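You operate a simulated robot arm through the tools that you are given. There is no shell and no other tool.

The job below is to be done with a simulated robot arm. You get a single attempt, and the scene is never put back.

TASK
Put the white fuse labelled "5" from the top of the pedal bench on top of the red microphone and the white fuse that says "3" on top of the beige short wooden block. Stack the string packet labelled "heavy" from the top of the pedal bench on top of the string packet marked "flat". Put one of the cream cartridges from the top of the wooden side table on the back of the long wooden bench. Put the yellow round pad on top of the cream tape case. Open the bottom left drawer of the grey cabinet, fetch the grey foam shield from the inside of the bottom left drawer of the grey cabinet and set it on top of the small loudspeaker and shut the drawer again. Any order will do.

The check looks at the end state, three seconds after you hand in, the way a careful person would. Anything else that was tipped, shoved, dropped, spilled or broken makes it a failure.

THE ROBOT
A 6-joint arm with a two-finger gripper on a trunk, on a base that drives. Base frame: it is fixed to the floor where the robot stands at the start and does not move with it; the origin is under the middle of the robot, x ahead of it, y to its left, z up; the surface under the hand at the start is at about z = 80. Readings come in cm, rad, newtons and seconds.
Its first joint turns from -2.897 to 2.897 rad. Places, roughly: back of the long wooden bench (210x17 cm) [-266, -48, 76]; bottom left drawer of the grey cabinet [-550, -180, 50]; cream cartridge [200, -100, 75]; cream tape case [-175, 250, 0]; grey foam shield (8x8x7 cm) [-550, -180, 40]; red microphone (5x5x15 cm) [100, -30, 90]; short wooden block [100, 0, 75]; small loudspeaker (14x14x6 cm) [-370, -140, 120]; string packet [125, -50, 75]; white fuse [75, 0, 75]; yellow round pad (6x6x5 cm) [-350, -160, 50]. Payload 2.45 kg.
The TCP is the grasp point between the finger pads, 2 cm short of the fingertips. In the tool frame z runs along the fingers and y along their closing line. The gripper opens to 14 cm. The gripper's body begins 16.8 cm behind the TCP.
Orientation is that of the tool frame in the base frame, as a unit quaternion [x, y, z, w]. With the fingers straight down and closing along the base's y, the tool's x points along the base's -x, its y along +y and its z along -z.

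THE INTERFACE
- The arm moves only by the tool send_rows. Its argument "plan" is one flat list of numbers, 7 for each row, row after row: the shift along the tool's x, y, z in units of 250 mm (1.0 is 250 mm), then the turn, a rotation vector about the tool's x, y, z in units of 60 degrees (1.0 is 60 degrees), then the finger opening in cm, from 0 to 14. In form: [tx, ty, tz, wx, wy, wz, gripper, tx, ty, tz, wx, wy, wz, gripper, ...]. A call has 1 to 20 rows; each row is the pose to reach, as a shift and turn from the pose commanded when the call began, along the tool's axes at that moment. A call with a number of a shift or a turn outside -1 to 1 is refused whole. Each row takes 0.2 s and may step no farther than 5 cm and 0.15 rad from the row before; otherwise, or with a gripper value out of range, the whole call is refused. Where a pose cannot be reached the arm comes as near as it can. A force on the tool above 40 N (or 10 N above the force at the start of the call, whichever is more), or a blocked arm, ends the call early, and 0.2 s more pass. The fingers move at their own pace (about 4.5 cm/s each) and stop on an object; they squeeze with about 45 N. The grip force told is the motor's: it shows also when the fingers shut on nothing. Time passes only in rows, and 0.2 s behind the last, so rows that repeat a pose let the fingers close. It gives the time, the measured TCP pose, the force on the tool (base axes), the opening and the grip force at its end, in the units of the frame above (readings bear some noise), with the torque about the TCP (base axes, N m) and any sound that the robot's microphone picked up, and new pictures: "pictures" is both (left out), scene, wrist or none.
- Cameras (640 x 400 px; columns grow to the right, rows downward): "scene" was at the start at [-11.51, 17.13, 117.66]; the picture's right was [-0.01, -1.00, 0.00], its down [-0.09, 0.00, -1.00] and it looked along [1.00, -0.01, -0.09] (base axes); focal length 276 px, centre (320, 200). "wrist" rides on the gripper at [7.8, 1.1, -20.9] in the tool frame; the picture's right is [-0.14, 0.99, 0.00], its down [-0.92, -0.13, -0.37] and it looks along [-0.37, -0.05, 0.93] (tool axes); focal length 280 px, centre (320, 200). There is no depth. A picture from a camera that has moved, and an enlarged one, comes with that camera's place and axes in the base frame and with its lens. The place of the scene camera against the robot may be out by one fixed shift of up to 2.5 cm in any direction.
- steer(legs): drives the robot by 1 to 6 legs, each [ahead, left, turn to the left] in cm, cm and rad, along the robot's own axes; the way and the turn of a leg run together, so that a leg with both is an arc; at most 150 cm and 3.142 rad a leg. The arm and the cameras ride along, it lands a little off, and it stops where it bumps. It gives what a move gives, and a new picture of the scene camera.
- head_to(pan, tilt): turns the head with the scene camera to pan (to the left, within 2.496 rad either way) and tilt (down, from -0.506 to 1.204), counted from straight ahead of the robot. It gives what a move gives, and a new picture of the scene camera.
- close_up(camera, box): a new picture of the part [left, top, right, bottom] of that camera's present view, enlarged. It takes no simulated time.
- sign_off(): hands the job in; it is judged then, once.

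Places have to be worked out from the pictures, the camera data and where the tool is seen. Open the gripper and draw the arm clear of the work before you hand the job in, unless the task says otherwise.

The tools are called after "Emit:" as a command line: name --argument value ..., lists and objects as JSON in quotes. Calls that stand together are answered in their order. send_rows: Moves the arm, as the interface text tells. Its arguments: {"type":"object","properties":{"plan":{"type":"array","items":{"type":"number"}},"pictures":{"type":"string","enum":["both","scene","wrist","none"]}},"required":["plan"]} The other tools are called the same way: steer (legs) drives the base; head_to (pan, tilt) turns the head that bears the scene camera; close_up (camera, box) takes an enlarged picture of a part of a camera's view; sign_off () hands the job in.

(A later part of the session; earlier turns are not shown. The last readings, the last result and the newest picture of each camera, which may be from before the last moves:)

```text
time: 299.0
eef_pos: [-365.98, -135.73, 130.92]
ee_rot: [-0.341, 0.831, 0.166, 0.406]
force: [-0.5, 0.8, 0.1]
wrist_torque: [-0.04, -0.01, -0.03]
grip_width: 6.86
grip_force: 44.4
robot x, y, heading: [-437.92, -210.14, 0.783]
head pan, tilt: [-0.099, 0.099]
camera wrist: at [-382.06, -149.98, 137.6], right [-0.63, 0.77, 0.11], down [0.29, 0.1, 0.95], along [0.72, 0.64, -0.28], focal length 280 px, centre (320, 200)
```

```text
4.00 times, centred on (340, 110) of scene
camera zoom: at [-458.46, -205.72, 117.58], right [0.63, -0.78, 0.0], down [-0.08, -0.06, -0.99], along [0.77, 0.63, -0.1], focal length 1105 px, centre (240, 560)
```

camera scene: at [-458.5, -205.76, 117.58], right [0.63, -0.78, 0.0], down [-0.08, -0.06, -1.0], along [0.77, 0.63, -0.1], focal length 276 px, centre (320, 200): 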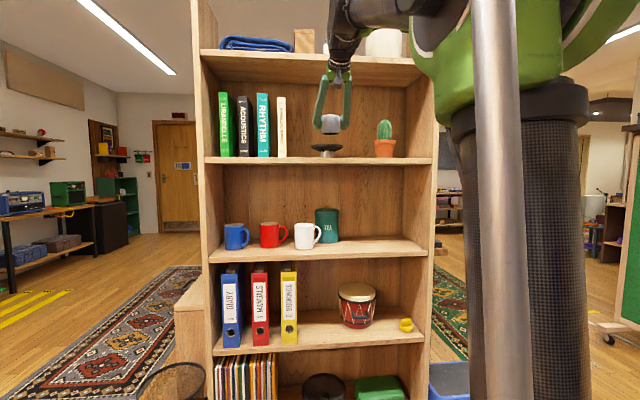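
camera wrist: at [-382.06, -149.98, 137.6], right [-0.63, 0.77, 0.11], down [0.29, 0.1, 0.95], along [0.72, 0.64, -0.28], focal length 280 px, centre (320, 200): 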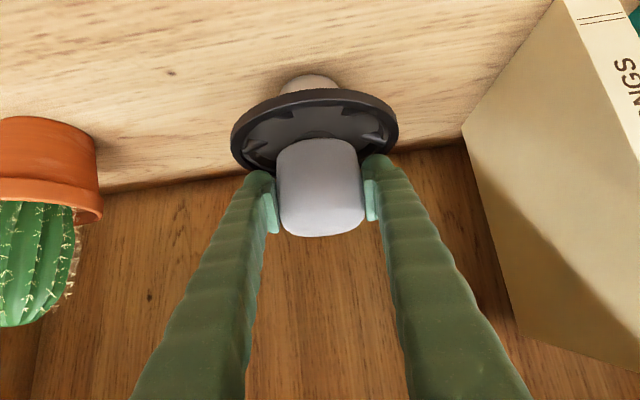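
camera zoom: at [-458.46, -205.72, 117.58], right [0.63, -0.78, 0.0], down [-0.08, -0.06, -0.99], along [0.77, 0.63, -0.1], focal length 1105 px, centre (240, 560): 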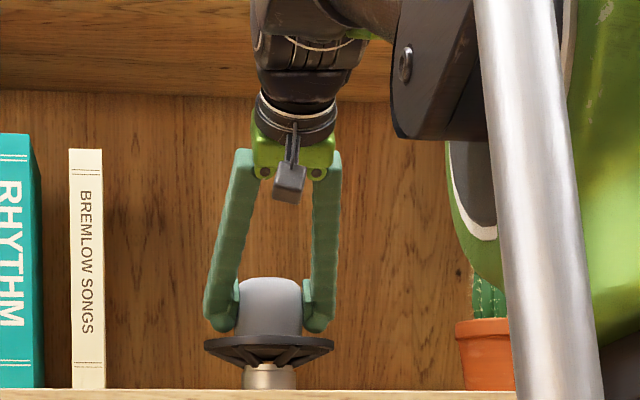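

Centred now (front rim 6.9 cm ahead of... nearer than the shield's axis, as it should be). I lower in small steps until it rests in the cone.

Emit:
send_rows --plan '[0.0158, 0, 0.0123, 0, 0, 0, 5, 0.0252, 0, 0.0197, 0, 0, 0, 5]' --pictures "none"

Emit:
send_rows --plan '[0.0095, 0, 0.0074, 0, 0, 0, 5, 0.0158, 0, 0.0123, 0, 0, 0, 5]' --pictures "none"

Emit:
send_rows --plan '[0.0095, 0, 0.0074, 0, 0, 0, 5, 0.0158, 0, 0.0123, 0, 0, 0, 5]' --pictures "none"

Emit:
close_up --camera "scene" --box '[260, 60, 420, 160]'

```text
time: 299.6
eef_pos: [-366.14, -135.82, 130.1]
ee_rot: [-0.34, 0.831, 0.166, 0.407]
force: [-0.3, -0.4, 0.9]
wrist_torque: [-0.02, 0.02, 0.02]
grip_width: 6.87
grip_force: 45.1
robot x, y, heading: [-437.92, -210.4, 0.781]
head pan, tilt: [-0.099, 0.099]
```

```text
time: 300.2
eef_pos: [-366.16, -135.88, 129.76]
ee_rot: [-0.34, 0.831, 0.167, 0.407]
force: [1.6, 3.3, 17.0]
wrist_torque: [0.56, -0.56, 0.05]
grip_width: 6.86
grip_force: 45.6
robot x, y, heading: [-438.04, -210.53, 0.777]
head pan, tilt: [-0.099, 0.099]
```

```text
time: 300.6
eef_pos: [-366.11, -135.84, 129.71]
ee_rot: [-0.341, 0.83, 0.168, 0.408]
force: [-4.7, -4.4, 11.9]
wrist_torque: [-0.02, 0.0, 0.02]
grip_width: 6.87
grip_force: 45.1
robot x, y, heading: [-437.97, -210.55, 0.782]
head pan, tilt: [-0.099, 0.099]
stopped in row 1: the force on the tool passed its limit at 47 N (the readings are from after the stop); the commanded pose is now the measured one
```

```text
4.00 times, centred on (340, 110) of scene
camera zoom: at [-458.52, -205.78, 117.57], right [0.63, -0.78, 0.0], down [-0.08, -0.06, -1.0], along [0.77, 0.63, -0.1], focal length 1105 px, centre (240, 560)
```

zoom: 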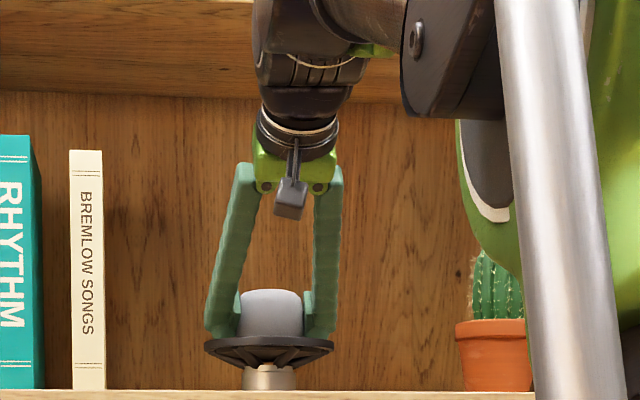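

It touches on its far side first, so it is slightly too deep. I lift 5 mm, come back 8 mm, and lower again.

Emit:
send_rows --plan '[-0.0158, 0, -0.0123, 0, 0, 0, 5, 0.004, 0, -0.0375, 0, 0, 0, 5]' --pictures "none"

Emit:
send_rows --plan '[0.0095, 0, 0.0074, 0, 0, 0, 5, 0.0158, 0, 0.0123, 0, 0, 0, 5]' --pictures "none"

Emit:
send_rows --plan '[0.0063, 0, 0.0049, 0, 0, 0, 5, 0.0095, 0, 0.0074, 0, 0, 0, 5]' --pictures "none"

```text
time: 301.1
eef_pos: [-366.52, -136.55, 130.11]
ee_rot: [-0.34, 0.831, 0.166, 0.408]
force: [0.4, 0.5, -0.7]
wrist_torque: [0.02, 0.03, 0.01]
grip_width: 6.87
grip_force: 45.4
robot x, y, heading: [-437.91, -210.23, 0.782]
head pan, tilt: [-0.099, 0.099]
```

```text
time: 301.8
eef_pos: [-366.62, -136.39, 129.76]
ee_rot: [-0.34, 0.83, 0.168, 0.41]
force: [7.7, 5.3, 22.5]
wrist_torque: [0.21, -0.32, 0.01]
grip_width: 6.86
grip_force: 45.2
robot x, y, heading: [-437.8, -209.87, 0.78]
head pan, tilt: [-0.099, 0.099]
```

```text
time: 302.1
eef_pos: [-366.71, -136.57, 129.75]
ee_rot: [-0.34, 0.829, 0.168, 0.41]
force: [-3.6, -3.1, 10.6]
wrist_torque: [-0.23, 0.2, -0.02]
grip_width: 6.87
grip_force: 44.7
robot x, y, heading: [-437.64, -210.29, 0.776]
head pan, tilt: [-0.099, 0.099]
stopped in row 1: the force on the tool passed its limit at 44 N (the readings are from after the stop); the commanded pose is now the measured one
```

Balanced contact now (11 N). I ease up a millimetre and open the fingers.

Emit:
send_rows --plan '[-0.003, 0, -0.0025, 0, 0, 0, 5, -0.003, 0, -0.0025, 0, 0, 0, 7.2, -0.003, 0, -0.0025, 0, 0, 0, 8, -0.003, 0, -0.0025, 0, 0, 0, 9, -0.003, 0, -0.0025, 0, 0, 0, 10]' --pictures "wrist"

Emit:
close_up --camera "scene" --box '[260, 60, 420, 160]'

```text
time: 303.3
eef_pos: [-366.55, -136.46, 129.69]
ee_rot: [-0.34, 0.83, 0.168, 0.41]
force: [1.6, -0.6, 0.3]
wrist_torque: [-0.02, -0.01, -0.02]
grip_width: 10.0
grip_force: 0.0
robot x, y, heading: [-437.85, -210.18, 0.782]
head pan, tilt: [-0.099, 0.099]
camera wrist: at [-382.59, -150.67, 136.3], right [-0.64, 0.76, 0.11], down [0.28, 0.1, 0.96], along [0.72, 0.64, -0.28], focal length 280 px, centre (320, 200)
```

wrist: 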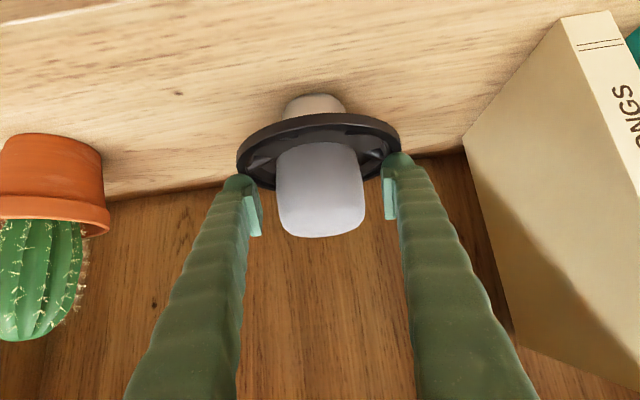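

```text
4.00 times, centred on (340, 110) of scene
camera zoom: at [-458.44, -205.7, 117.58], right [0.63, -0.78, 0.0], down [-0.08, -0.06, -0.99], along [0.77, 0.63, -0.1], focal length 1105 px, centre (240, 560)
```

zoom: 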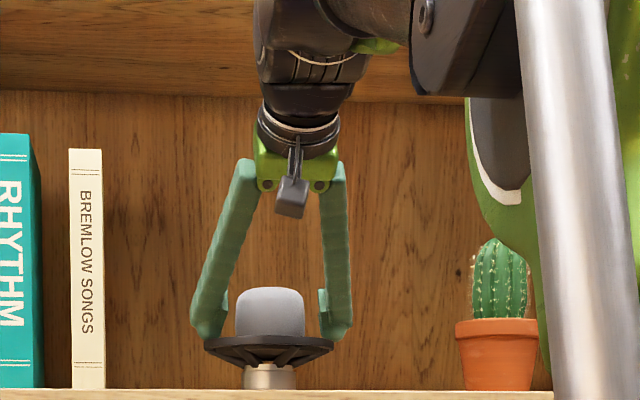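

The shield stands in the loudspeaker. I withdraw along the finger axis.

Emit:
send_rows --plan '[0, 0, -0.1, 0, 0, 0, 10, 0, 0, -0.25, 0, 0, 0, 10, 0, 0, -0.42, 0, 0, 0, 10, 0, 0, -0.6, 0, 0, 0, 10, 0, 0, -0.78, 0, 0, 0, 10, 0, 0, -0.96, 0, 0, 0, 10]' --pictures "both"

Emit:
close_up --camera "scene" --box '[260, 60, 420, 160]'

```text
time: 304.7
eef_pos: [-380.28, -149.39, 144.38]
ee_rot: [-0.34, 0.83, 0.167, 0.41]
force: [0.8, -0.2, -0.7]
wrist_torque: [-0.06, 0.01, 0.03]
grip_width: 9.99
grip_force: 0.1
robot x, y, heading: [-437.85, -210.03, 0.779]
head pan, tilt: [-0.099, 0.099]
camera scene: at [-458.42, -205.68, 117.58], right [0.63, -0.78, 0.0], down [-0.08, -0.06, -0.99], along [0.77, 0.63, -0.1], focal length 276 px, centre (320, 200)
camera wrist: at [-396.3, -163.7, 150.88], right [-0.64, 0.76, 0.11], down [0.28, 0.1, 0.96], along [0.72, 0.64, -0.28], focal length 280 px, centre (320, 200)
```

scene: 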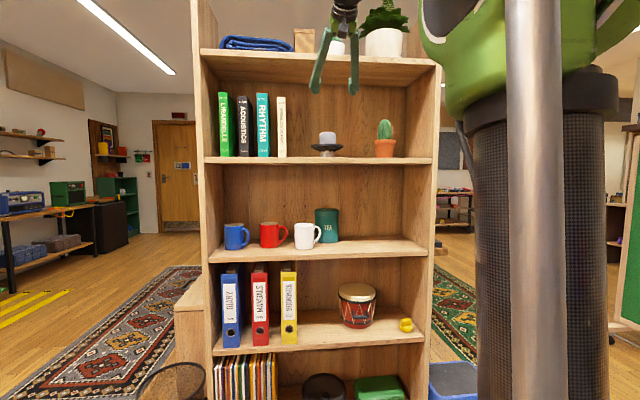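
wrist: 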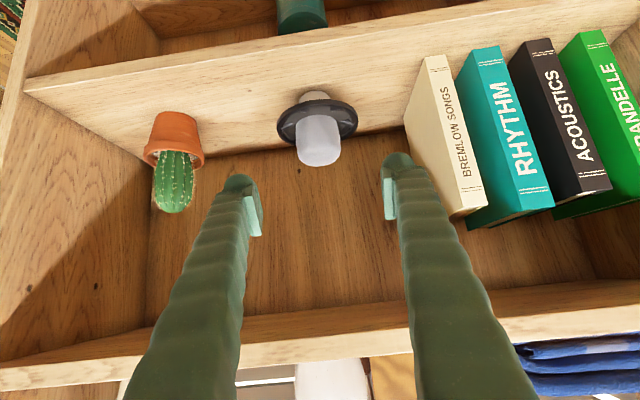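

```text
4.00 times, centred on (340, 110) of scene
camera zoom: at [-458.42, -205.68, 117.58], right [0.63, -0.78, 0.0], down [-0.08, -0.06, -0.99], along [0.77, 0.63, -0.1], focal length 1105 px, centre (240, 560)
```

zoom: 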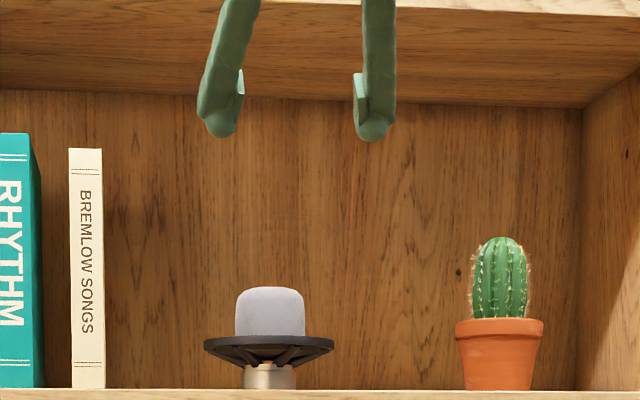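

Shield done. Now the drawer must be shut: I fold the arm in before driving back to the cabinet.

Emit:
send_rows --plan '[0.16, 0, -0.077, 0, 0.1, 0, 6, 0.32, 0, -0.154, 0, 0.21, 0, 4, 0.48, 0, -0.23, 0, 0.32, 0, 2, 0.646, 0, -0.307, 0, 0.43, 0, 1]' --pictures "none"

Emit:
send_rows --plan '[0.19, 0, 0.03, 0, 0.11, 0, 1, 0.38, 0, 0.06, 0, 0.22, 0, 1, 0.57, 0, 0.09, 0, 0.33, 0, 1, 0.768, 0, 0.115, 0, 0.44, 0, 1]' --pictures "none"

Emit:
steer --legs '[[12, 0, 0], [0, 0, -3.136]]'

```text
time: 305.7
eef_pos: [-391.47, -160.8, 136.2]
ee_rot: [-0.369, 0.9, 0.087, 0.213]
force: [-0.3, -0.1, -0.6]
wrist_torque: [0.0, 0.02, 0.0]
grip_width: 1.54
grip_force: 0.1
robot x, y, heading: [-438.2, -210.19, 0.779]
head pan, tilt: [-0.099, 0.099]
```

```text
time: 306.7
eef_pos: [-402.57, -172.22, 124.88]
ee_rot: [-0.378, 0.926, 0.001, 0.003]
force: [0.0, 0.9, -0.3]
wrist_torque: [-0.01, 0.01, 0.0]
grip_width: 0.97
grip_force: 0.1
robot x, y, heading: [-438.28, -210.15, 0.781]
head pan, tilt: [-0.099, 0.099]
```

```text
time: 315.2
eef_pos: [-463.71, -241.26, 124.86]
ee_rot: [0.919, 0.395, -0.003, 0.002]
force: [0.2, 0.0, 0.3]
wrist_torque: [0.01, -0.02, -0.03]
grip_width: 0.99
grip_force: 0.0
robot x, y, heading: [-429.41, -202.18, -2.324]
head pan, tilt: [-0.099, 0.099]
camera scene: at [-412.5, -206.43, 117.58], right [-0.66, 0.75, 0.0], down [0.07, 0.07, -0.99], along [-0.75, -0.65, -0.1], focal length 276 px, centre (320, 200)
```

scene: 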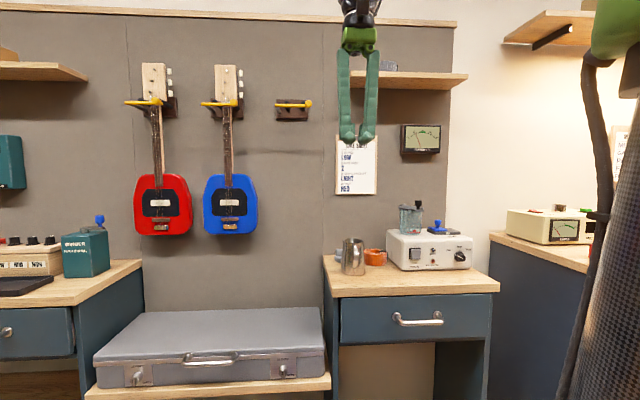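

I drive back over to the cabinet, staying clear of the open drawer and the bin.

Emit:
steer --legs '[[0, 0, -0.032], [-22, 0, 0], [0, -126, 0], [-52, 0, 0]]'

Emit:
head_to --pan 0.15 --tilt 0.5

```text
time: 326.0
eef_pos: [-499.67, -94.74, 124.87]
ee_rot: [0.931, 0.364, -0.003, 0.001]
force: [0.3, 0.3, -0.5]
wrist_torque: [0.01, 0.0, 0.0]
grip_width: 1.0
grip_force: 0.1
robot x, y, heading: [-463.2, -57.96, -2.399]
head pan, tilt: [-0.099, 0.099]
camera scene: at [-446.34, -63.69, 117.58], right [-0.6, 0.8, 0.0], down [0.08, 0.06, -0.99], along [-0.79, -0.6, -0.1], focal length 276 px, centre (320, 200)
```

scene: 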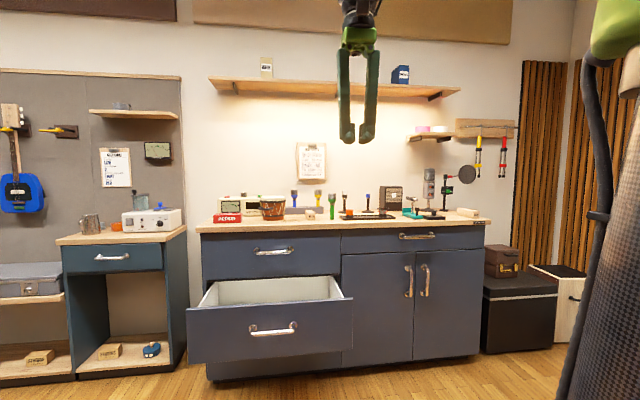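

```text
time: 326.9
eef_pos: [-499.72, -94.84, 124.7]
ee_rot: [0.931, 0.364, -0.003, 0.002]
force: [-0.4, -0.8, 0.8]
wrist_torque: [-0.01, 0.02, -0.01]
grip_width: 1.02
grip_force: 0.1
robot x, y, heading: [-463.03, -57.58, -2.387]
head pan, tilt: [0.15, 0.499]
camera scene: at [-444.68, -65.25, 113.88], right [-0.78, 0.62, 0.0], down [0.3, 0.37, -0.88], along [-0.55, -0.69, -0.48], focal length 276 px, centre (320, 200)
```

scene: 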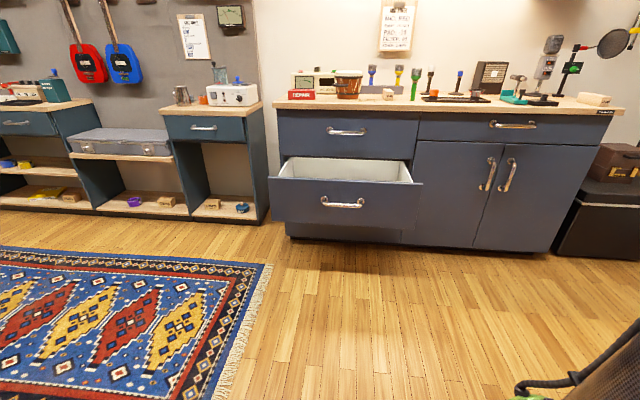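

I square the base to the cabinet and lower the closed fingers toward the drawer front, pitching them outward to push it.

Emit:
steer --legs '[[0, 0, 0.035]]'

Emit:
send_rows --plan '[-0.08, 0.06, 0.12, 0, 0, 0, 0.5, -0.16, 0.12, 0.24, 0, 0, 0, 0.5, -0.24, 0.18, 0.36, 0, 0, 0, 0.5, -0.32, 0.24, 0.48, 0, 0, 0, 0.5, -0.4, 0.3, 0.6, 0, 0, 0, 0.5, -0.48, 0.36, 0.72, 0, 0, 0, 0.5, -0.56, 0.42, 0.84, 0, 0, 0, 0.5, -0.64, 0.48, 0.96, 0, 0, 0, 0.5]' --pictures "none"

Emit:
send_rows --plan '[-0.05, 0.03, 0.14, 0, -0.08, 0, 0.5, -0.1, 0.06, 0.28, 0, -0.16, 0, 0.5, -0.15, 0.09, 0.42, 0, -0.24, 0, 0.5, -0.2, 0.12, 0.56, 0, -0.32, 0, 0.5, -0.25, 0.16, 0.7, 0, -0.41, 0, 0.5, -0.3, 0.2, 0.84, 0, -0.5, 0, 0.5]' --pictures "none"

Emit:
send_rows --plan '[0.024, 0.03, 0.15, 0, -0.08, 0, 0.5, 0.048, 0.06, 0.3, 0, -0.16, 0, 0.5, 0.073, 0.1, 0.45, 0, -0.24, 0, 0.5, 0.097, 0.13, 0.6, 0, -0.32, 0, 0.5, 0.12, 0.17, 0.75, 0, -0.41, 0, 0.5, 0.146, 0.2, 0.9, 0, -0.5, 0, 0.5]' --pictures "both"

```text
time: 327.7
eef_pos: [-498.42, -95.92, 124.78]
ee_rot: [0.925, 0.38, -0.002, 0.0]
force: [-0.1, -0.9, -0.6]
wrist_torque: [0.02, -0.01, -0.02]
grip_width: 0.97
grip_force: 0.1
robot x, y, heading: [-462.66, -57.86, -2.358]
head pan, tilt: [0.15, 0.499]
camera scene: at [-444.44, -64.53, 113.87], right [-0.8, 0.59, 0.0], down [0.28, 0.38, -0.88], along [-0.52, -0.71, -0.48], focal length 276 px, centre (320, 200)
```

scene: 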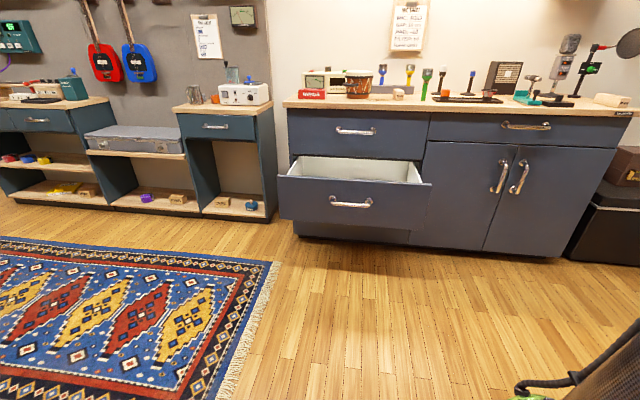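

```text
time: 329.5
eef_pos: [-501.64, -116.12, 100.81]
ee_rot: [0.925, 0.381, -0.003, 0.001]
force: [0.9, 0.7, 0.7]
wrist_torque: [-0.04, 0.03, 0.01]
grip_width: 0.48
grip_force: 0.1
robot x, y, heading: [-463.1, -57.75, -2.363]
head pan, tilt: [0.15, 0.499]
```

```text
time: 330.9
eef_pos: [-503.54, -124.77, 79.91]
ee_rot: [0.892, 0.367, -0.242, 0.1]
force: [-0.2, 0.7, -0.1]
wrist_torque: [0.0, -0.03, 0.01]
grip_width: 0.48
grip_force: 0.1
robot x, y, heading: [-462.99, -57.71, -2.358]
head pan, tilt: [0.15, 0.499]
```

```text
time: 332.3
eef_pos: [-505.83, -134.13, 59.03]
ee_rot: [0.799, 0.329, -0.466, 0.192]
force: [0.3, 0.1, 0.3]
wrist_torque: [-0.03, 0.01, 0.01]
grip_width: 0.5
grip_force: 0.1
robot x, y, heading: [-463.26, -57.99, -2.363]
head pan, tilt: [0.15, 0.499]
camera scene: at [-444.44, -64.54, 113.87], right [-0.8, 0.59, 0.0], down [0.28, 0.38, -0.88], along [-0.52, -0.71, -0.48], focal length 276 px, centre (320, 200)
camera wrist: at [-489.49, -119.51, 62.54], right [0.65, -0.75, 0.12], down [-0.18, 0.0, 0.98], along [-0.74, -0.66, -0.14], focal length 280 px, centre (320, 200)
```

scene: 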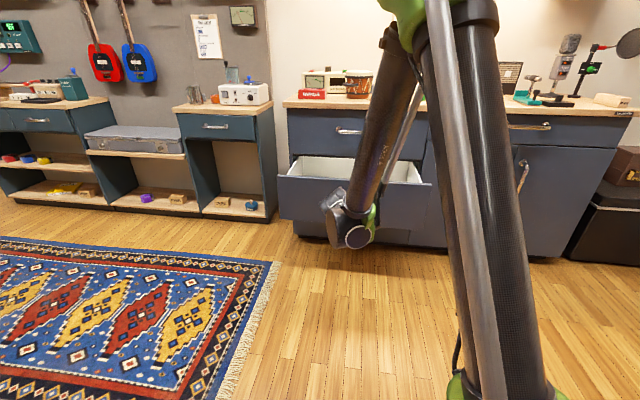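
wrist: 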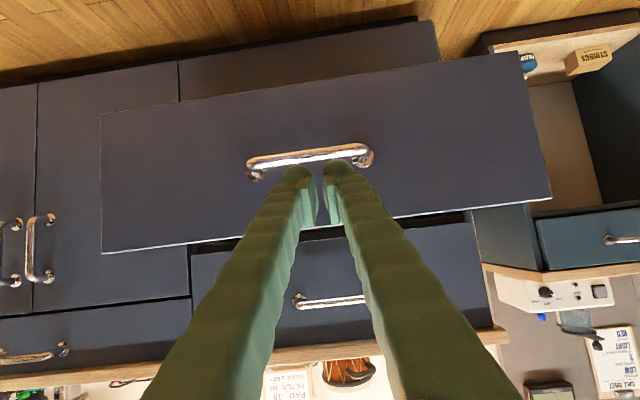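

The closed fingers point at the panel just above the handle. I drive forward 18 cm to near contact, then push on.

Emit:
steer --legs '[[17, 0, 0]]'

Emit:
steer --legs '[[10, 0, 0]]'

Emit:
close_up --camera "wrist" --box '[0, 0, 640, 400]'

```text
time: 333.7
eef_pos: [-517.95, -145.7, 59.05]
ee_rot: [0.8, 0.327, -0.466, 0.19]
force: [0.1, 0.3, 0.7]
wrist_torque: [0.02, 0.01, -0.01]
grip_width: 0.5
grip_force: 0.0
robot x, y, heading: [-474.99, -69.53, -2.362]
head pan, tilt: [0.15, 0.499]
camera scene: at [-456.2, -76.27, 113.87], right [-0.8, 0.6, 0.0], down [0.29, 0.38, -0.88], along [-0.53, -0.7, -0.48], focal length 276 px, centre (320, 200)
```

scene: 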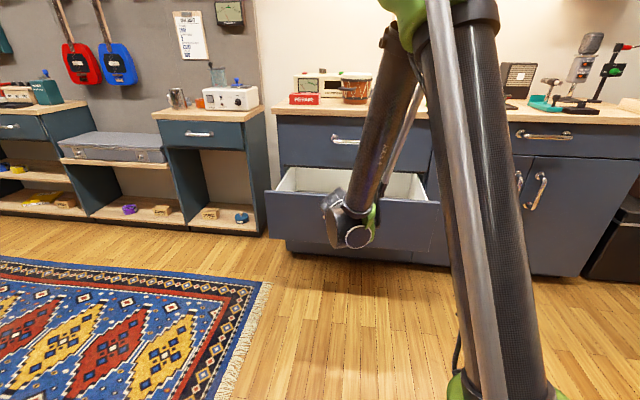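

```text
time: 334.8
eef_pos: [-524.74, -152.64, 59.01]
ee_rot: [0.8, 0.328, -0.465, 0.19]
force: [0.3, -0.4, -0.4]
wrist_torque: [0.03, 0.0, 0.0]
grip_width: 0.51
grip_force: 0.0
robot x, y, heading: [-481.99, -76.65, -2.364]
head pan, tilt: [0.15, 0.499]
camera scene: at [-463.2, -83.17, 113.87], right [-0.8, 0.6, 0.0], down [0.29, 0.38, -0.88], along [-0.52, -0.7, -0.48], focal length 276 px, centre (320, 200)
```

scene: 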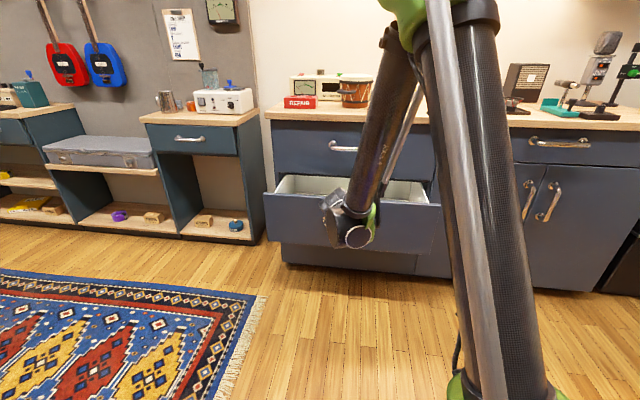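

```text
1.00 times, centred on (320, 200) of wrist (not enlarged: the box is as wide or as high as the picture)
camera zoom: at [-508.44, -137.98, 62.59], right [0.65, -0.75, 0.12], down [-0.19, 0.0, 0.98], along [-0.74, -0.66, -0.14], focal length 280 px, centre (320, 200)
```

zoom: 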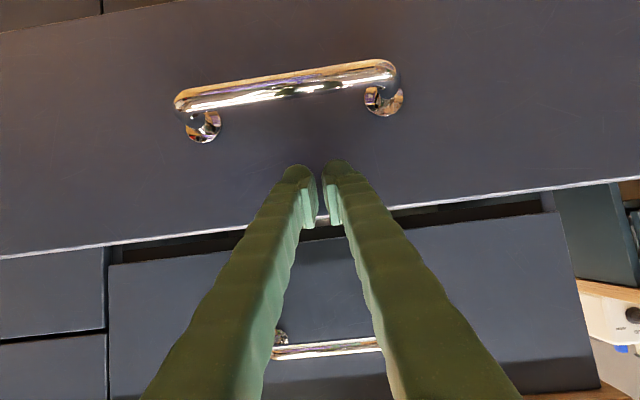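

No resistance felt yet; I keep driving forward.

Emit:
steer --legs '[[9, 0, 0]]'

Emit:
close_up --camera "wrist" --box '[0, 0, 640, 400]'

```text
time: 335.9
eef_pos: [-531.71, -158.77, 58.98]
ee_rot: [0.8, 0.326, -0.466, 0.189]
force: [0.3, 0.0, 0.9]
wrist_torque: [-0.03, -0.04, 0.01]
grip_width: 0.49
grip_force: 0.1
robot x, y, heading: [-488.65, -82.89, -2.363]
head pan, tilt: [0.15, 0.499]
camera scene: at [-469.73, -89.66, 113.87], right [-0.8, 0.6, 0.0], down [0.29, 0.38, -0.88], along [-0.53, -0.7, -0.48], focal length 276 px, centre (320, 200)
```

scene: 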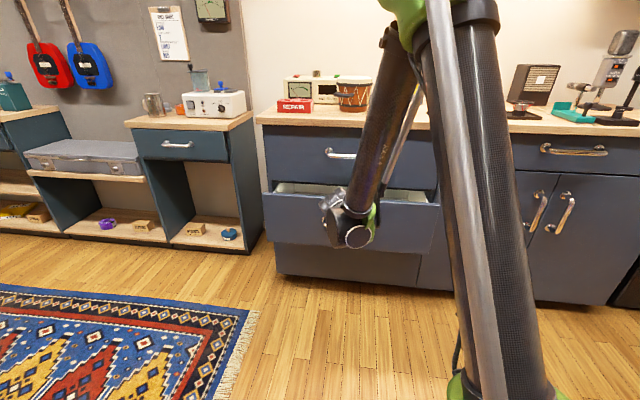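

```text
1.00 times, centred on (320, 200) of wrist (not enlarged: the box is as wide or as high as the picture)
camera zoom: at [-515.18, -144.31, 62.59], right [0.64, -0.76, 0.12], down [-0.19, 0.0, 0.98], along [-0.74, -0.65, -0.14], focal length 280 px, centre (320, 200)
```

zoom: 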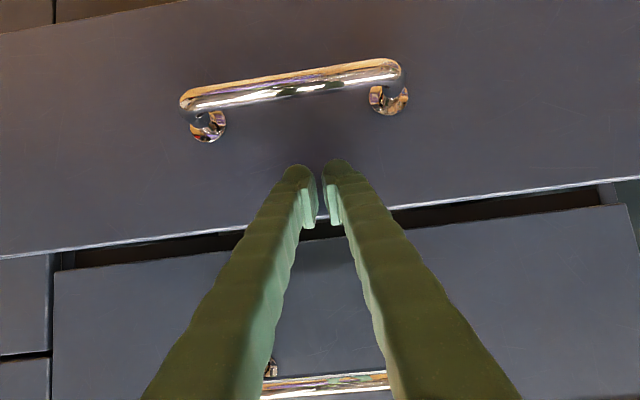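

The drawer is following. I push the rest with the arm, letting the force limit stop me when it seats.

Emit:
send_rows --plan '[-0.04, 0, 0.0693, 0, 0, 0, 0.5, -0.08, 0, 0.1386, 0, 0, 0, 0.5, -0.12, 0, 0.208, 0, 0, 0, 0.5, -0.15, 0, 0.26, 0, 0, 0, 0.5, -0.18, 0, 0.312, 0, 0, 0, 0.5]' --pictures "both"

```text
time: 337.1
eef_pos: [-538.2, -165.13, 59.03]
ee_rot: [0.8, 0.326, -0.466, 0.189]
force: [-0.2, 1.2, 0.0]
wrist_torque: [-0.04, -0.03, -0.01]
grip_width: 0.49
grip_force: 0.0
robot x, y, heading: [-488.26, -82.84, -2.364]
head pan, tilt: [0.15, 0.499]
camera scene: at [-469.73, -89.67, 113.87], right [-0.8, 0.6, 0.0], down [0.29, 0.38, -0.88], along [-0.53, -0.7, -0.48], focal length 276 px, centre (320, 200)
camera wrist: at [-521.69, -150.63, 62.56], right [0.64, -0.76, 0.12], down [-0.19, 0.0, 0.98], along [-0.74, -0.65, -0.14], focal length 280 px, centre (320, 200)
```

scene: 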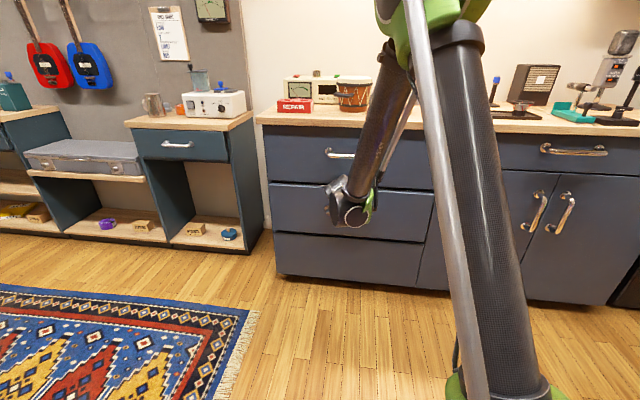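
wrist: 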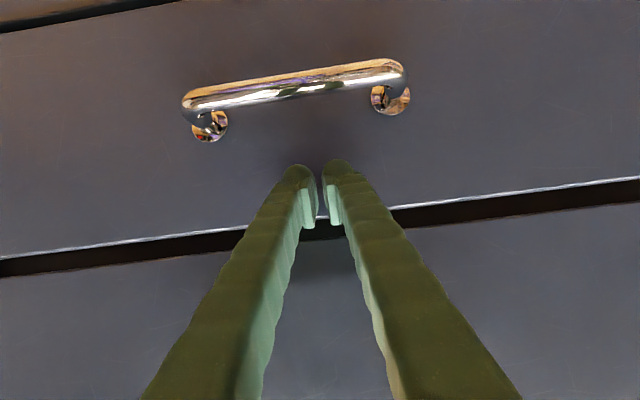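

Nearly shut. Another 3 cm until it seats.

Emit:
send_rows --plan '[-0.02, 0, 0.035, 0, 0, 0, 0.5, -0.04, 0, 0.0693, 0, 0, 0, 0.5, -0.06, 0, 0.104, 0, 0, 0, 0.5]' --pictures "none"

Emit:
close_up --camera "wrist" --box '[0, 0, 640, 400]'

Emit:
close_up --camera "scene" --box '[250, 100, 460, 290]'

```text
time: 337.7
eef_pos: [-538.89, -166.12, 59.12]
ee_rot: [0.801, 0.327, -0.464, 0.19]
force: [6.2, 6.5, 3.1]
wrist_torque: [-0.15, 0.06, 0.11]
grip_width: 0.42
grip_force: 0.1
robot x, y, heading: [-488.26, -82.73, -2.363]
head pan, tilt: [0.15, 0.499]
stopped in row 2: the force on the tool passed its limit at 54 N (the readings are from after the stop); the commanded pose is now the measured one
```

```text
1.00 times, centred on (320, 200) of wrist (not enlarged: the box is as wide or as high as the picture)
camera zoom: at [-522.35, -151.44, 62.63], right [0.64, -0.76, 0.12], down [-0.19, -0.01, 0.98], along [-0.74, -0.66, -0.15], focal length 280 px, centre (320, 200)
```

zoom: 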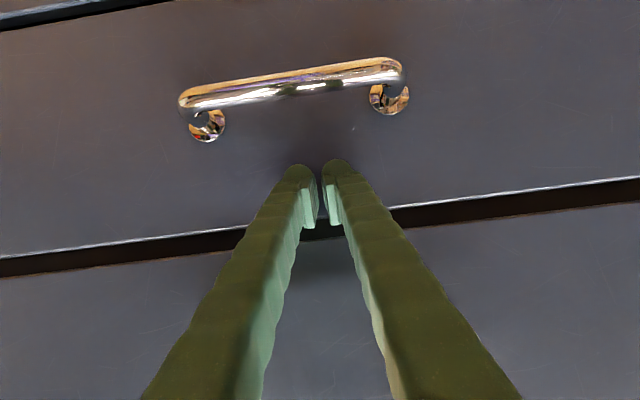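

```text
2.11 times, centred on (355, 195) of scene
camera zoom: at [-469.67, -89.58, 113.87], right [-0.8, 0.6, 0.0], down [0.29, 0.38, -0.88], along [-0.53, -0.7, -0.48], focal length 582 px, centre (246, 210)
```

zoom: 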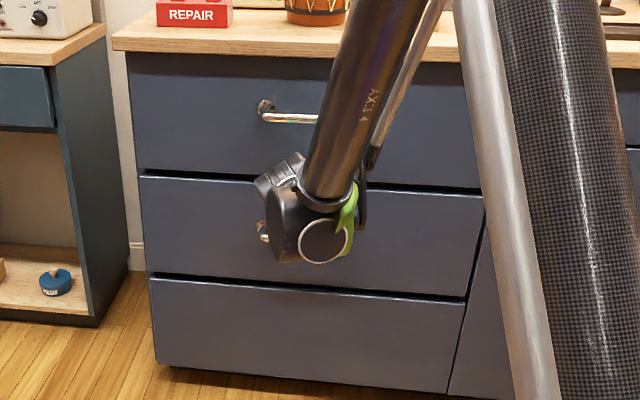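

The drawer is shut. I back away and fold the arm up before going for the yellow pad.

Emit:
steer --legs '[[-25, 0, 0.005]]'

Emit:
send_rows --plan '[-0.09, 0, -0.16, 0, 0.06, 0, 1, -0.18, 0, -0.32, 0, 0.13, 0, 2, -0.27, 0, -0.48, 0, 0.2, 0, 4, -0.36, 0, -0.64, 0, 0.27, 0, 6, -0.45, 0, -0.8, 0, 0.34, 0, 8, -0.55, 0, -0.965, 0, 0.4, 0, 8]' --pictures "none"

Emit:
send_rows --plan '[-0.014, 0, -0.155, 0, 0.06, 0, 8, -0.028, 0, -0.31, 0, 0.12, 0, 8, -0.042, 0, -0.465, 0, 0.18, 0, 8, -0.056, 0, -0.62, 0, 0.24, 0, 8, -0.07, 0, -0.775, 0, 0.3, 0, 8, -0.083, 0, -0.93, 0, 0.35, 0, 8]' --pictures "none"

Emit:
send_rows --plan '[0.07, -0.1, -0.12, 0, 0.06, 0, 8, 0.14, -0.2, -0.24, 0, 0.12, 0, 8, 0.21, -0.3, -0.36, 0, 0.18, 0, 8, 0.28, -0.4, -0.48, 0, 0.25, 0, 8]' --pictures "scene"

```text
time: 339.6
eef_pos: [-520.28, -148.37, 59.01]
ee_rot: [0.8, 0.328, -0.464, 0.19]
force: [0.7, -0.9, 0.5]
wrist_torque: [-0.01, -0.02, 0.01]
grip_width: 0.47
grip_force: 0.1
robot x, y, heading: [-470.07, -64.93, -2.359]
head pan, tilt: [0.15, 0.499]
camera scene: at [-451.48, -71.57, 113.87], right [-0.8, 0.6, 0.0], down [0.29, 0.38, -0.88], along [-0.52, -0.7, -0.48], focal length 276 px, centre (320, 200)
```

scene: 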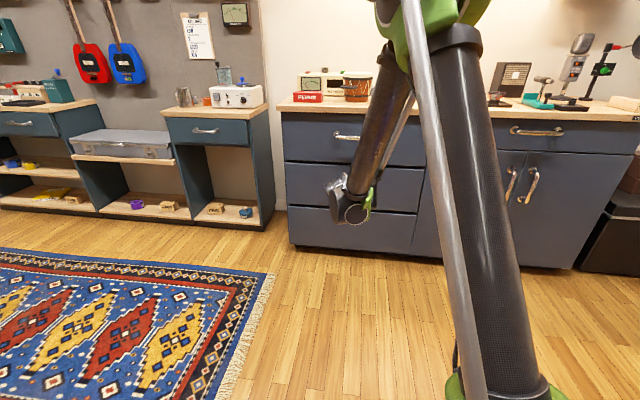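

```text
time: 340.9
eef_pos: [-510.22, -138.21, 83.08]
ee_rot: [0.88, 0.361, -0.287, 0.118]
force: [-0.2, -0.2, -0.5]
wrist_torque: [0.01, -0.04, -0.01]
grip_width: 8.0
grip_force: 0.2
robot x, y, heading: [-470.05, -64.91, -2.357]
head pan, tilt: [0.15, 0.499]
```

```text
time: 342.4
eef_pos: [-501.51, -129.81, 103.03]
ee_rot: [0.917, 0.377, -0.122, 0.05]
force: [0.6, -0.1, -0.1]
wrist_torque: [0.03, -0.03, 0.01]
grip_width: 7.96
grip_force: 0.1
robot x, y, heading: [-470.02, -64.91, -2.358]
head pan, tilt: [0.15, 0.499]
```

```text
time: 343.4
eef_pos: [-501.51, -115.57, 112.57]
ee_rot: [0.925, 0.38, -0.003, 0.001]
force: [-0.1, 0.8, 0.5]
wrist_torque: [0.0, 0.01, -0.02]
grip_width: 8.03
grip_force: 0.1
robot x, y, heading: [-470.12, -64.87, -2.363]
head pan, tilt: [0.15, 0.499]
camera scene: at [-451.48, -71.56, 113.87], right [-0.8, 0.6, 0.0], down [0.29, 0.38, -0.88], along [-0.52, -0.7, -0.48], focal length 276 px, centre (320, 200)
```

scene: 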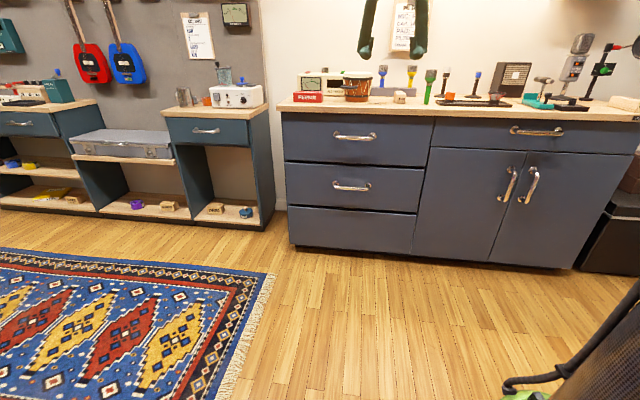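

Drawer flush. I tuck the arm and drive to a spot from which I can approach the yellow pad diagonally (its right side is close to the shelf's side panel).

Emit:
send_rows --plan '[0.14, 0, -0.08, 0, 0, 0, 8, 0.28, 0, -0.16, 0, 0, 0, 8, 0.42, 0, -0.24, 0, 0, 0, 8, 0.54, 0, -0.3, 0, 0, 0, 8]' --pictures "none"

Emit:
steer --legs '[[48, 0, 0], [0, 88, 0], [14, 0, 0], [0, 0, 2.45]]'

Emit:
head_to --pan 0.2 --tilt 0.45

```text
time: 344.4
eef_pos: [-491.7, -106.34, 120.21]
ee_rot: [0.925, 0.379, -0.001, 0.001]
force: [-0.9, -0.2, -1.2]
wrist_torque: [0.02, 0.0, 0.0]
grip_width: 7.98
grip_force: 0.2
robot x, y, heading: [-470.41, -64.77, -2.361]
head pan, tilt: [0.15, 0.499]
```

```text
time: 358.2
eef_pos: [-408.91, -149.89, 120.26]
ee_rot: [-0.068, 0.998, 0.0, 0.001]
force: [0.6, 0.0, 0.3]
wrist_torque: [0.02, 0.01, 0.01]
grip_width: 7.98
grip_force: 0.1
robot x, y, heading: [-450.79, -170.12, 0.14]
head pan, tilt: [0.15, 0.499]
camera scene: at [-465.23, -153.29, 113.87], right [0.29, -0.96, 0.0], down [-0.46, -0.14, -0.88], along [0.84, 0.25, -0.48], focal length 276 px, centre (320, 200)
```

scene: 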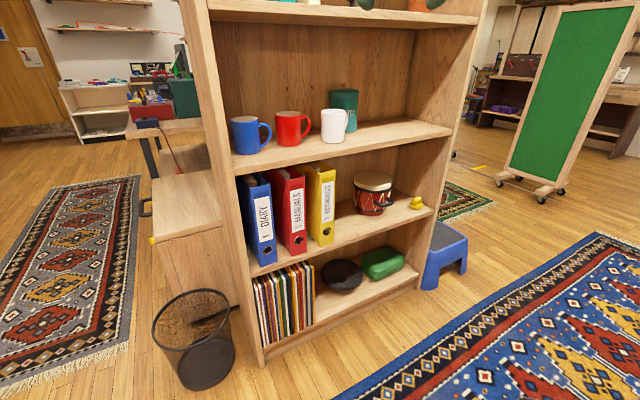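

```text
time: 358.9
eef_pos: [-408.86, -149.94, 120.08]
ee_rot: [-0.068, 0.998, 0.0, 0.002]
force: [0.1, -0.6, 0.2]
wrist_torque: [-0.01, -0.01, 0.02]
grip_width: 8.0
grip_force: 0.2
robot x, y, heading: [-451.29, -170.27, 0.136]
head pan, tilt: [0.201, 0.45]
camera scene: at [-465.29, -152.82, 114.32], right [0.33, -0.94, 0.0], down [-0.41, -0.15, -0.9], along [0.85, 0.3, -0.44], focal length 276 px, centre (320, 200)
```

scene: 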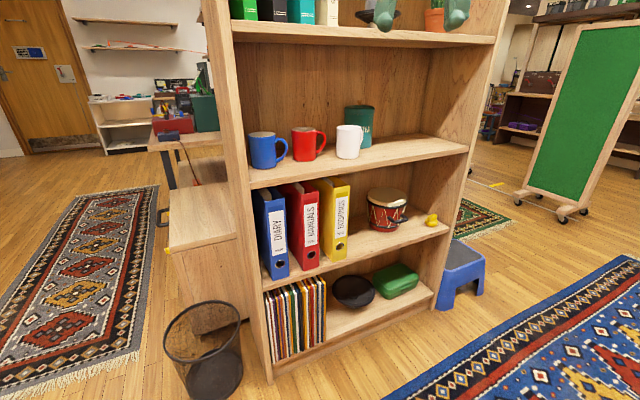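

The pad is visible at the right end of the third shelf. I zoom in to locate it.

Emit:
close_up --camera "scene" --box '[350, 170, 478, 250]'

```text
5.00 times, centred on (414, 210) of scene
camera zoom: at [-465.29, -152.82, 114.32], right [0.33, -0.94, 0.0], down [-0.41, -0.15, -0.9], along [0.85, 0.3, -0.44], focal length 1381 px, centre (-150, 150)
```

zoom: 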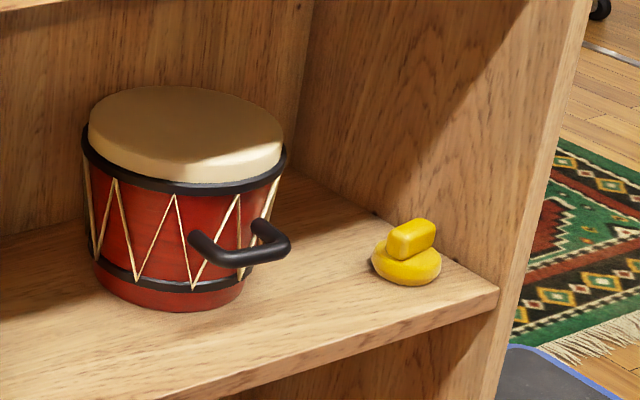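

The pad's base centre is about (-349.2,-165.0) on a shelf at z≈49, 2 cm from the side panel. I lower the hand with a small yaw, then pitch to about 60°, to a point 16 cm in front of it.

Emit:
send_rows --plan '[-0.053, -0.036, 0.137, 0, 0, 0.04, 8, -0.106, -0.072, 0.274, 0, 0, 0.08, 8, -0.159, -0.108, 0.411, 0, 0, 0.12, 8, -0.212, -0.144, 0.548, 0, 0, 0.16, 8, -0.265, -0.18, 0.685, 0, 0, 0.2, 8, -0.318, -0.216, 0.822, 0, 0, 0.24, 8, -0.37, -0.25, 0.96, 0, 0, 0.273, 8]' --pictures "none"

Emit:
send_rows --plan '[-0.096, -0.014, 0.12, 0, -0.08, 0, 8, -0.192, -0.028, 0.24, 0, -0.16, 0, 8, -0.288, -0.042, 0.36, 0, -0.24, 0, 8, -0.384, -0.056, 0.48, 0, -0.33, 0, 8, -0.48, -0.07, 0.6, 0, -0.42, 0, 8, -0.577, -0.082, 0.72, 0, -0.5, 0, 8]' --pictures "none"

Emit:
send_rows --plan '[-0.053, -0.005, 0.14, 0, -0.08, 0, 7, -0.106, -0.011, 0.28, 0, -0.16, 0, 7, -0.159, -0.016, 0.42, 0, -0.24, 0, 7, -0.212, -0.022, 0.56, 0, -0.32, 0, 7, -0.265, -0.027, 0.7, 0, -0.41, 0, 7, -0.318, -0.033, 0.84, 0, -0.5, 0, 7]' --pictures "both"

```text
time: 360.5
eef_pos: [-399.01, -154.84, 96.05]
ee_rot: [0.075, 0.997, -0.001, 0.002]
force: [-0.4, 0.4, -0.7]
wrist_torque: [-0.02, 0.0, 0.01]
grip_width: 7.99
grip_force: 0.0
robot x, y, heading: [-450.86, -170.44, 0.143]
head pan, tilt: [0.201, 0.45]
```

```text
time: 361.9
eef_pos: [-384.75, -158.95, 78.07]
ee_rot: [0.073, 0.963, -0.018, 0.26]
force: [0.8, -0.3, 0.6]
wrist_torque: [0.0, -0.01, 0.0]
grip_width: 8.0
grip_force: 0.0
robot x, y, heading: [-451.11, -170.7, 0.142]
head pan, tilt: [0.201, 0.45]
```

```text
time: 363.3
eef_pos: [-367.88, -162.23, 64.21]
ee_rot: [0.064, 0.862, -0.037, 0.501]
force: [0.3, 0.1, -0.1]
wrist_torque: [0.0, -0.02, -0.01]
grip_width: 6.98
grip_force: 0.2
robot x, y, heading: [-451.11, -170.61, 0.14]
head pan, tilt: [0.201, 0.45]
camera scene: at [-465.28, -152.82, 114.32], right [0.33, -0.94, 0.0], down [-0.41, -0.15, -0.9], along [0.85, 0.3, -0.44], focal length 276 px, centre (320, 200)
camera wrist: at [-389.46, -157.98, 67.65], right [0.21, 0.97, 0.12], down [0.12, -0.15, 0.98], along [0.97, -0.2, -0.14], focal length 280 px, centre (320, 200)
```

scene: 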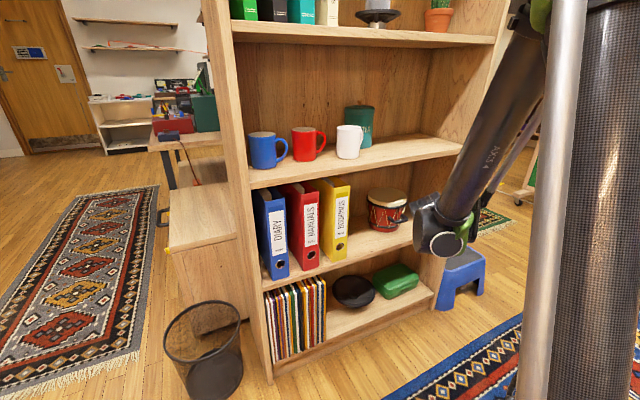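
wrist: 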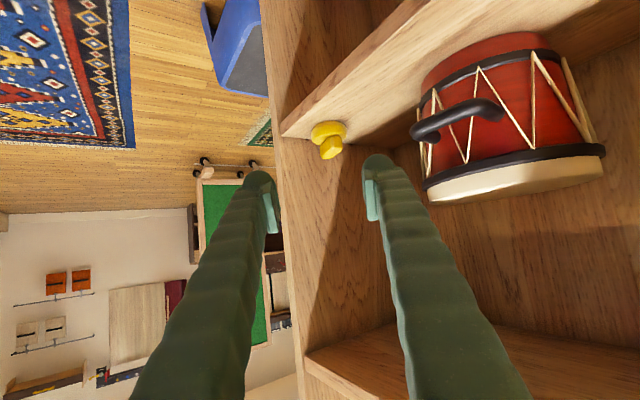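

The pad shows slightly left of my line. I advance 12 cm along the tool axis with a 1.4 cm left correction.

Emit:
send_rows --plan '[0.005, 0.02, 0.12, 0, 0, 0, 7, 0.01, 0.04, 0.24, 0, 0, 0, 7, 0.014, 0.055, 0.36, 0, 0, 0, 7, 0.016, 0.055, 0.48, 0, 0, 0, 7]' --pictures "wrist"

Emit:
close_up --camera "wrist" --box '[240, 100, 400, 220]'

```text
time: 364.3
eef_pos: [-357.48, -162.58, 57.59]
ee_rot: [0.064, 0.863, -0.037, 0.5]
force: [0.3, -0.2, -1.0]
wrist_torque: [0.0, -0.02, 0.0]
grip_width: 7.02
grip_force: 0.0
robot x, y, heading: [-451.07, -170.39, 0.139]
head pan, tilt: [0.201, 0.45]
camera wrist: at [-379.1, -158.25, 61.32], right [0.22, 0.97, 0.12], down [0.12, -0.15, 0.98], along [0.97, -0.2, -0.15], focal length 280 px, centre (320, 200)
```

wrist: 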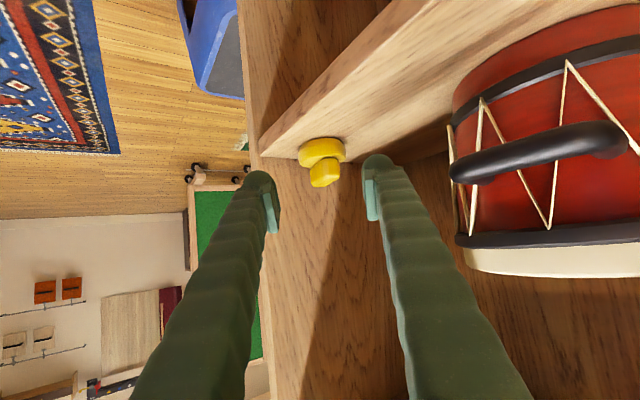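

```text
3.33 times, centred on (320, 160) of wrist
camera zoom: at [-379.1, -158.25, 61.32], right [0.22, 0.97, 0.12], down [0.12, -0.15, 0.98], along [0.97, -0.2, -0.15], focal length 935 px, centre (320, 333)
```

zoom: 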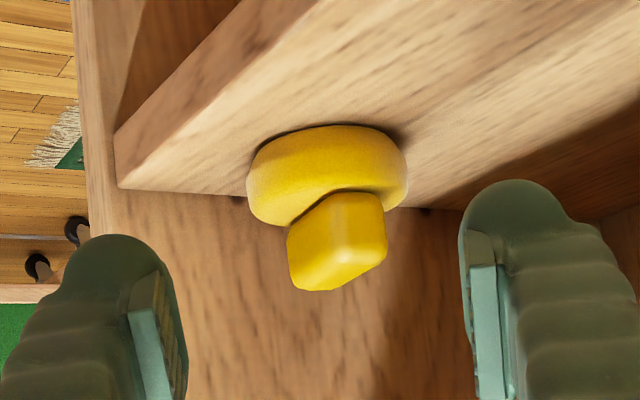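

Using the pad's 6 cm size, it is about 13 cm ahead along the axis, centred. I advance another 6 cm and re-measure.

Emit:
send_rows --plan '[-0.01, 0.006, 0.1, 0, 0, 0, 7, -0.02, 0.012, 0.2, 0, 0, 0, 7, -0.024, 0.014, 0.25, 0, 0, 0, 7]' --pictures "wrist"

Emit:
close_up --camera "wrist" --box '[240, 100, 400, 220]'

```text
time: 365.1
eef_pos: [-351.7, -163.19, 55.12]
ee_rot: [0.064, 0.862, -0.037, 0.501]
force: [-0.3, 0.1, 0.7]
wrist_torque: [-0.02, -0.01, 0.0]
grip_width: 6.99
grip_force: 0.0
robot x, y, heading: [-451.15, -170.03, 0.137]
head pan, tilt: [0.201, 0.45]
camera wrist: at [-373.25, -158.84, 58.82], right [0.21, 0.97, 0.12], down [0.12, -0.15, 0.98], along [0.97, -0.2, -0.15], focal length 280 px, centre (320, 200)
```

wrist: 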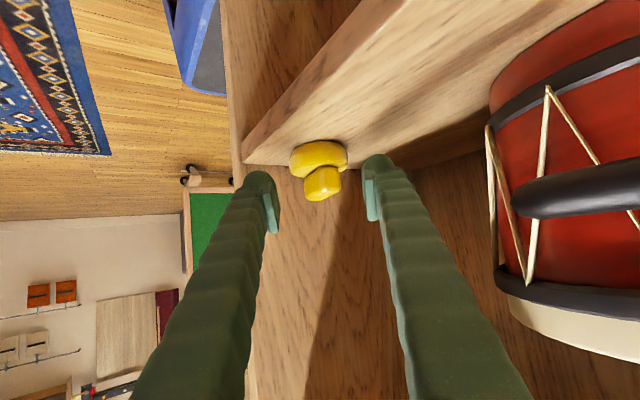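

```text
3.33 times, centred on (320, 160) of wrist
camera zoom: at [-373.25, -158.84, 58.82], right [0.21, 0.97, 0.12], down [0.12, -0.15, 0.98], along [0.97, -0.2, -0.15], focal length 935 px, centre (320, 333)
```

zoom: 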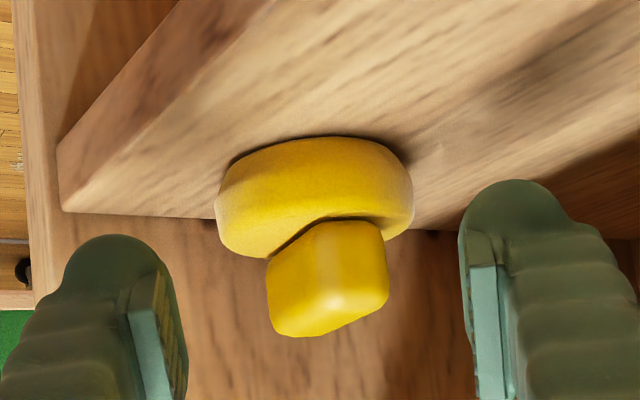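

Centred between the fingers. I advance 3.2 cm more, slightly lower, and check once more before closing.

Emit:
send_rows --plan '[0.01, 0.002, 0.07, 0, 0, 0, 7, 0.02, 0.004, 0.128, 0, 0, 0, 7]' --pictures "none"

Emit:
close_up --camera "wrist" --box '[220, 100, 420, 250]'

Emit:
close_up --camera "scene" --box '[350, 150, 510, 250]'

```text
time: 365.7
eef_pos: [-349.09, -163.44, 53.06]
ee_rot: [0.065, 0.863, -0.037, 0.5]
force: [0.0, -0.1, -0.4]
wrist_torque: [0.0, 0.01, -0.02]
grip_width: 7.0
grip_force: 0.1
robot x, y, heading: [-451.39, -170.27, 0.142]
head pan, tilt: [0.201, 0.45]
```

```text
2.67 times, centred on (320, 175) of wrist
camera zoom: at [-370.76, -159.2, 56.69], right [0.22, 0.97, 0.12], down [0.12, -0.15, 0.98], along [0.97, -0.2, -0.15], focal length 748 px, centre (320, 267)
```

zoom: 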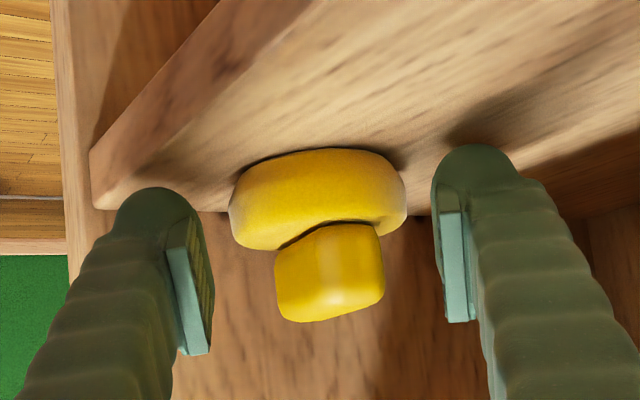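

```text
4.00 times, centred on (430, 200) of scene
camera zoom: at [-465.27, -152.82, 114.32], right [0.33, -0.94, 0.0], down [-0.41, -0.15, -0.9], along [0.85, 0.3, -0.44], focal length 1105 px, centre (-120, 200)
```

zoom: 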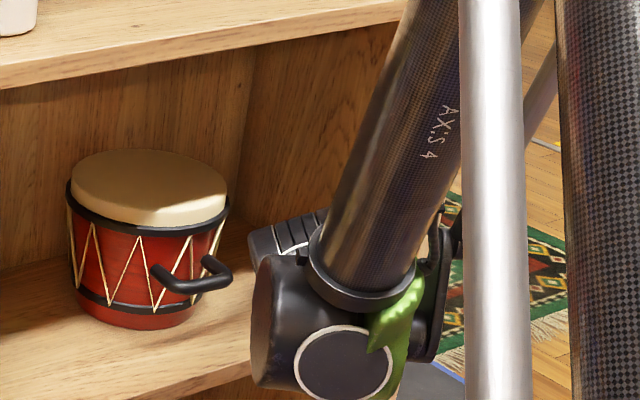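

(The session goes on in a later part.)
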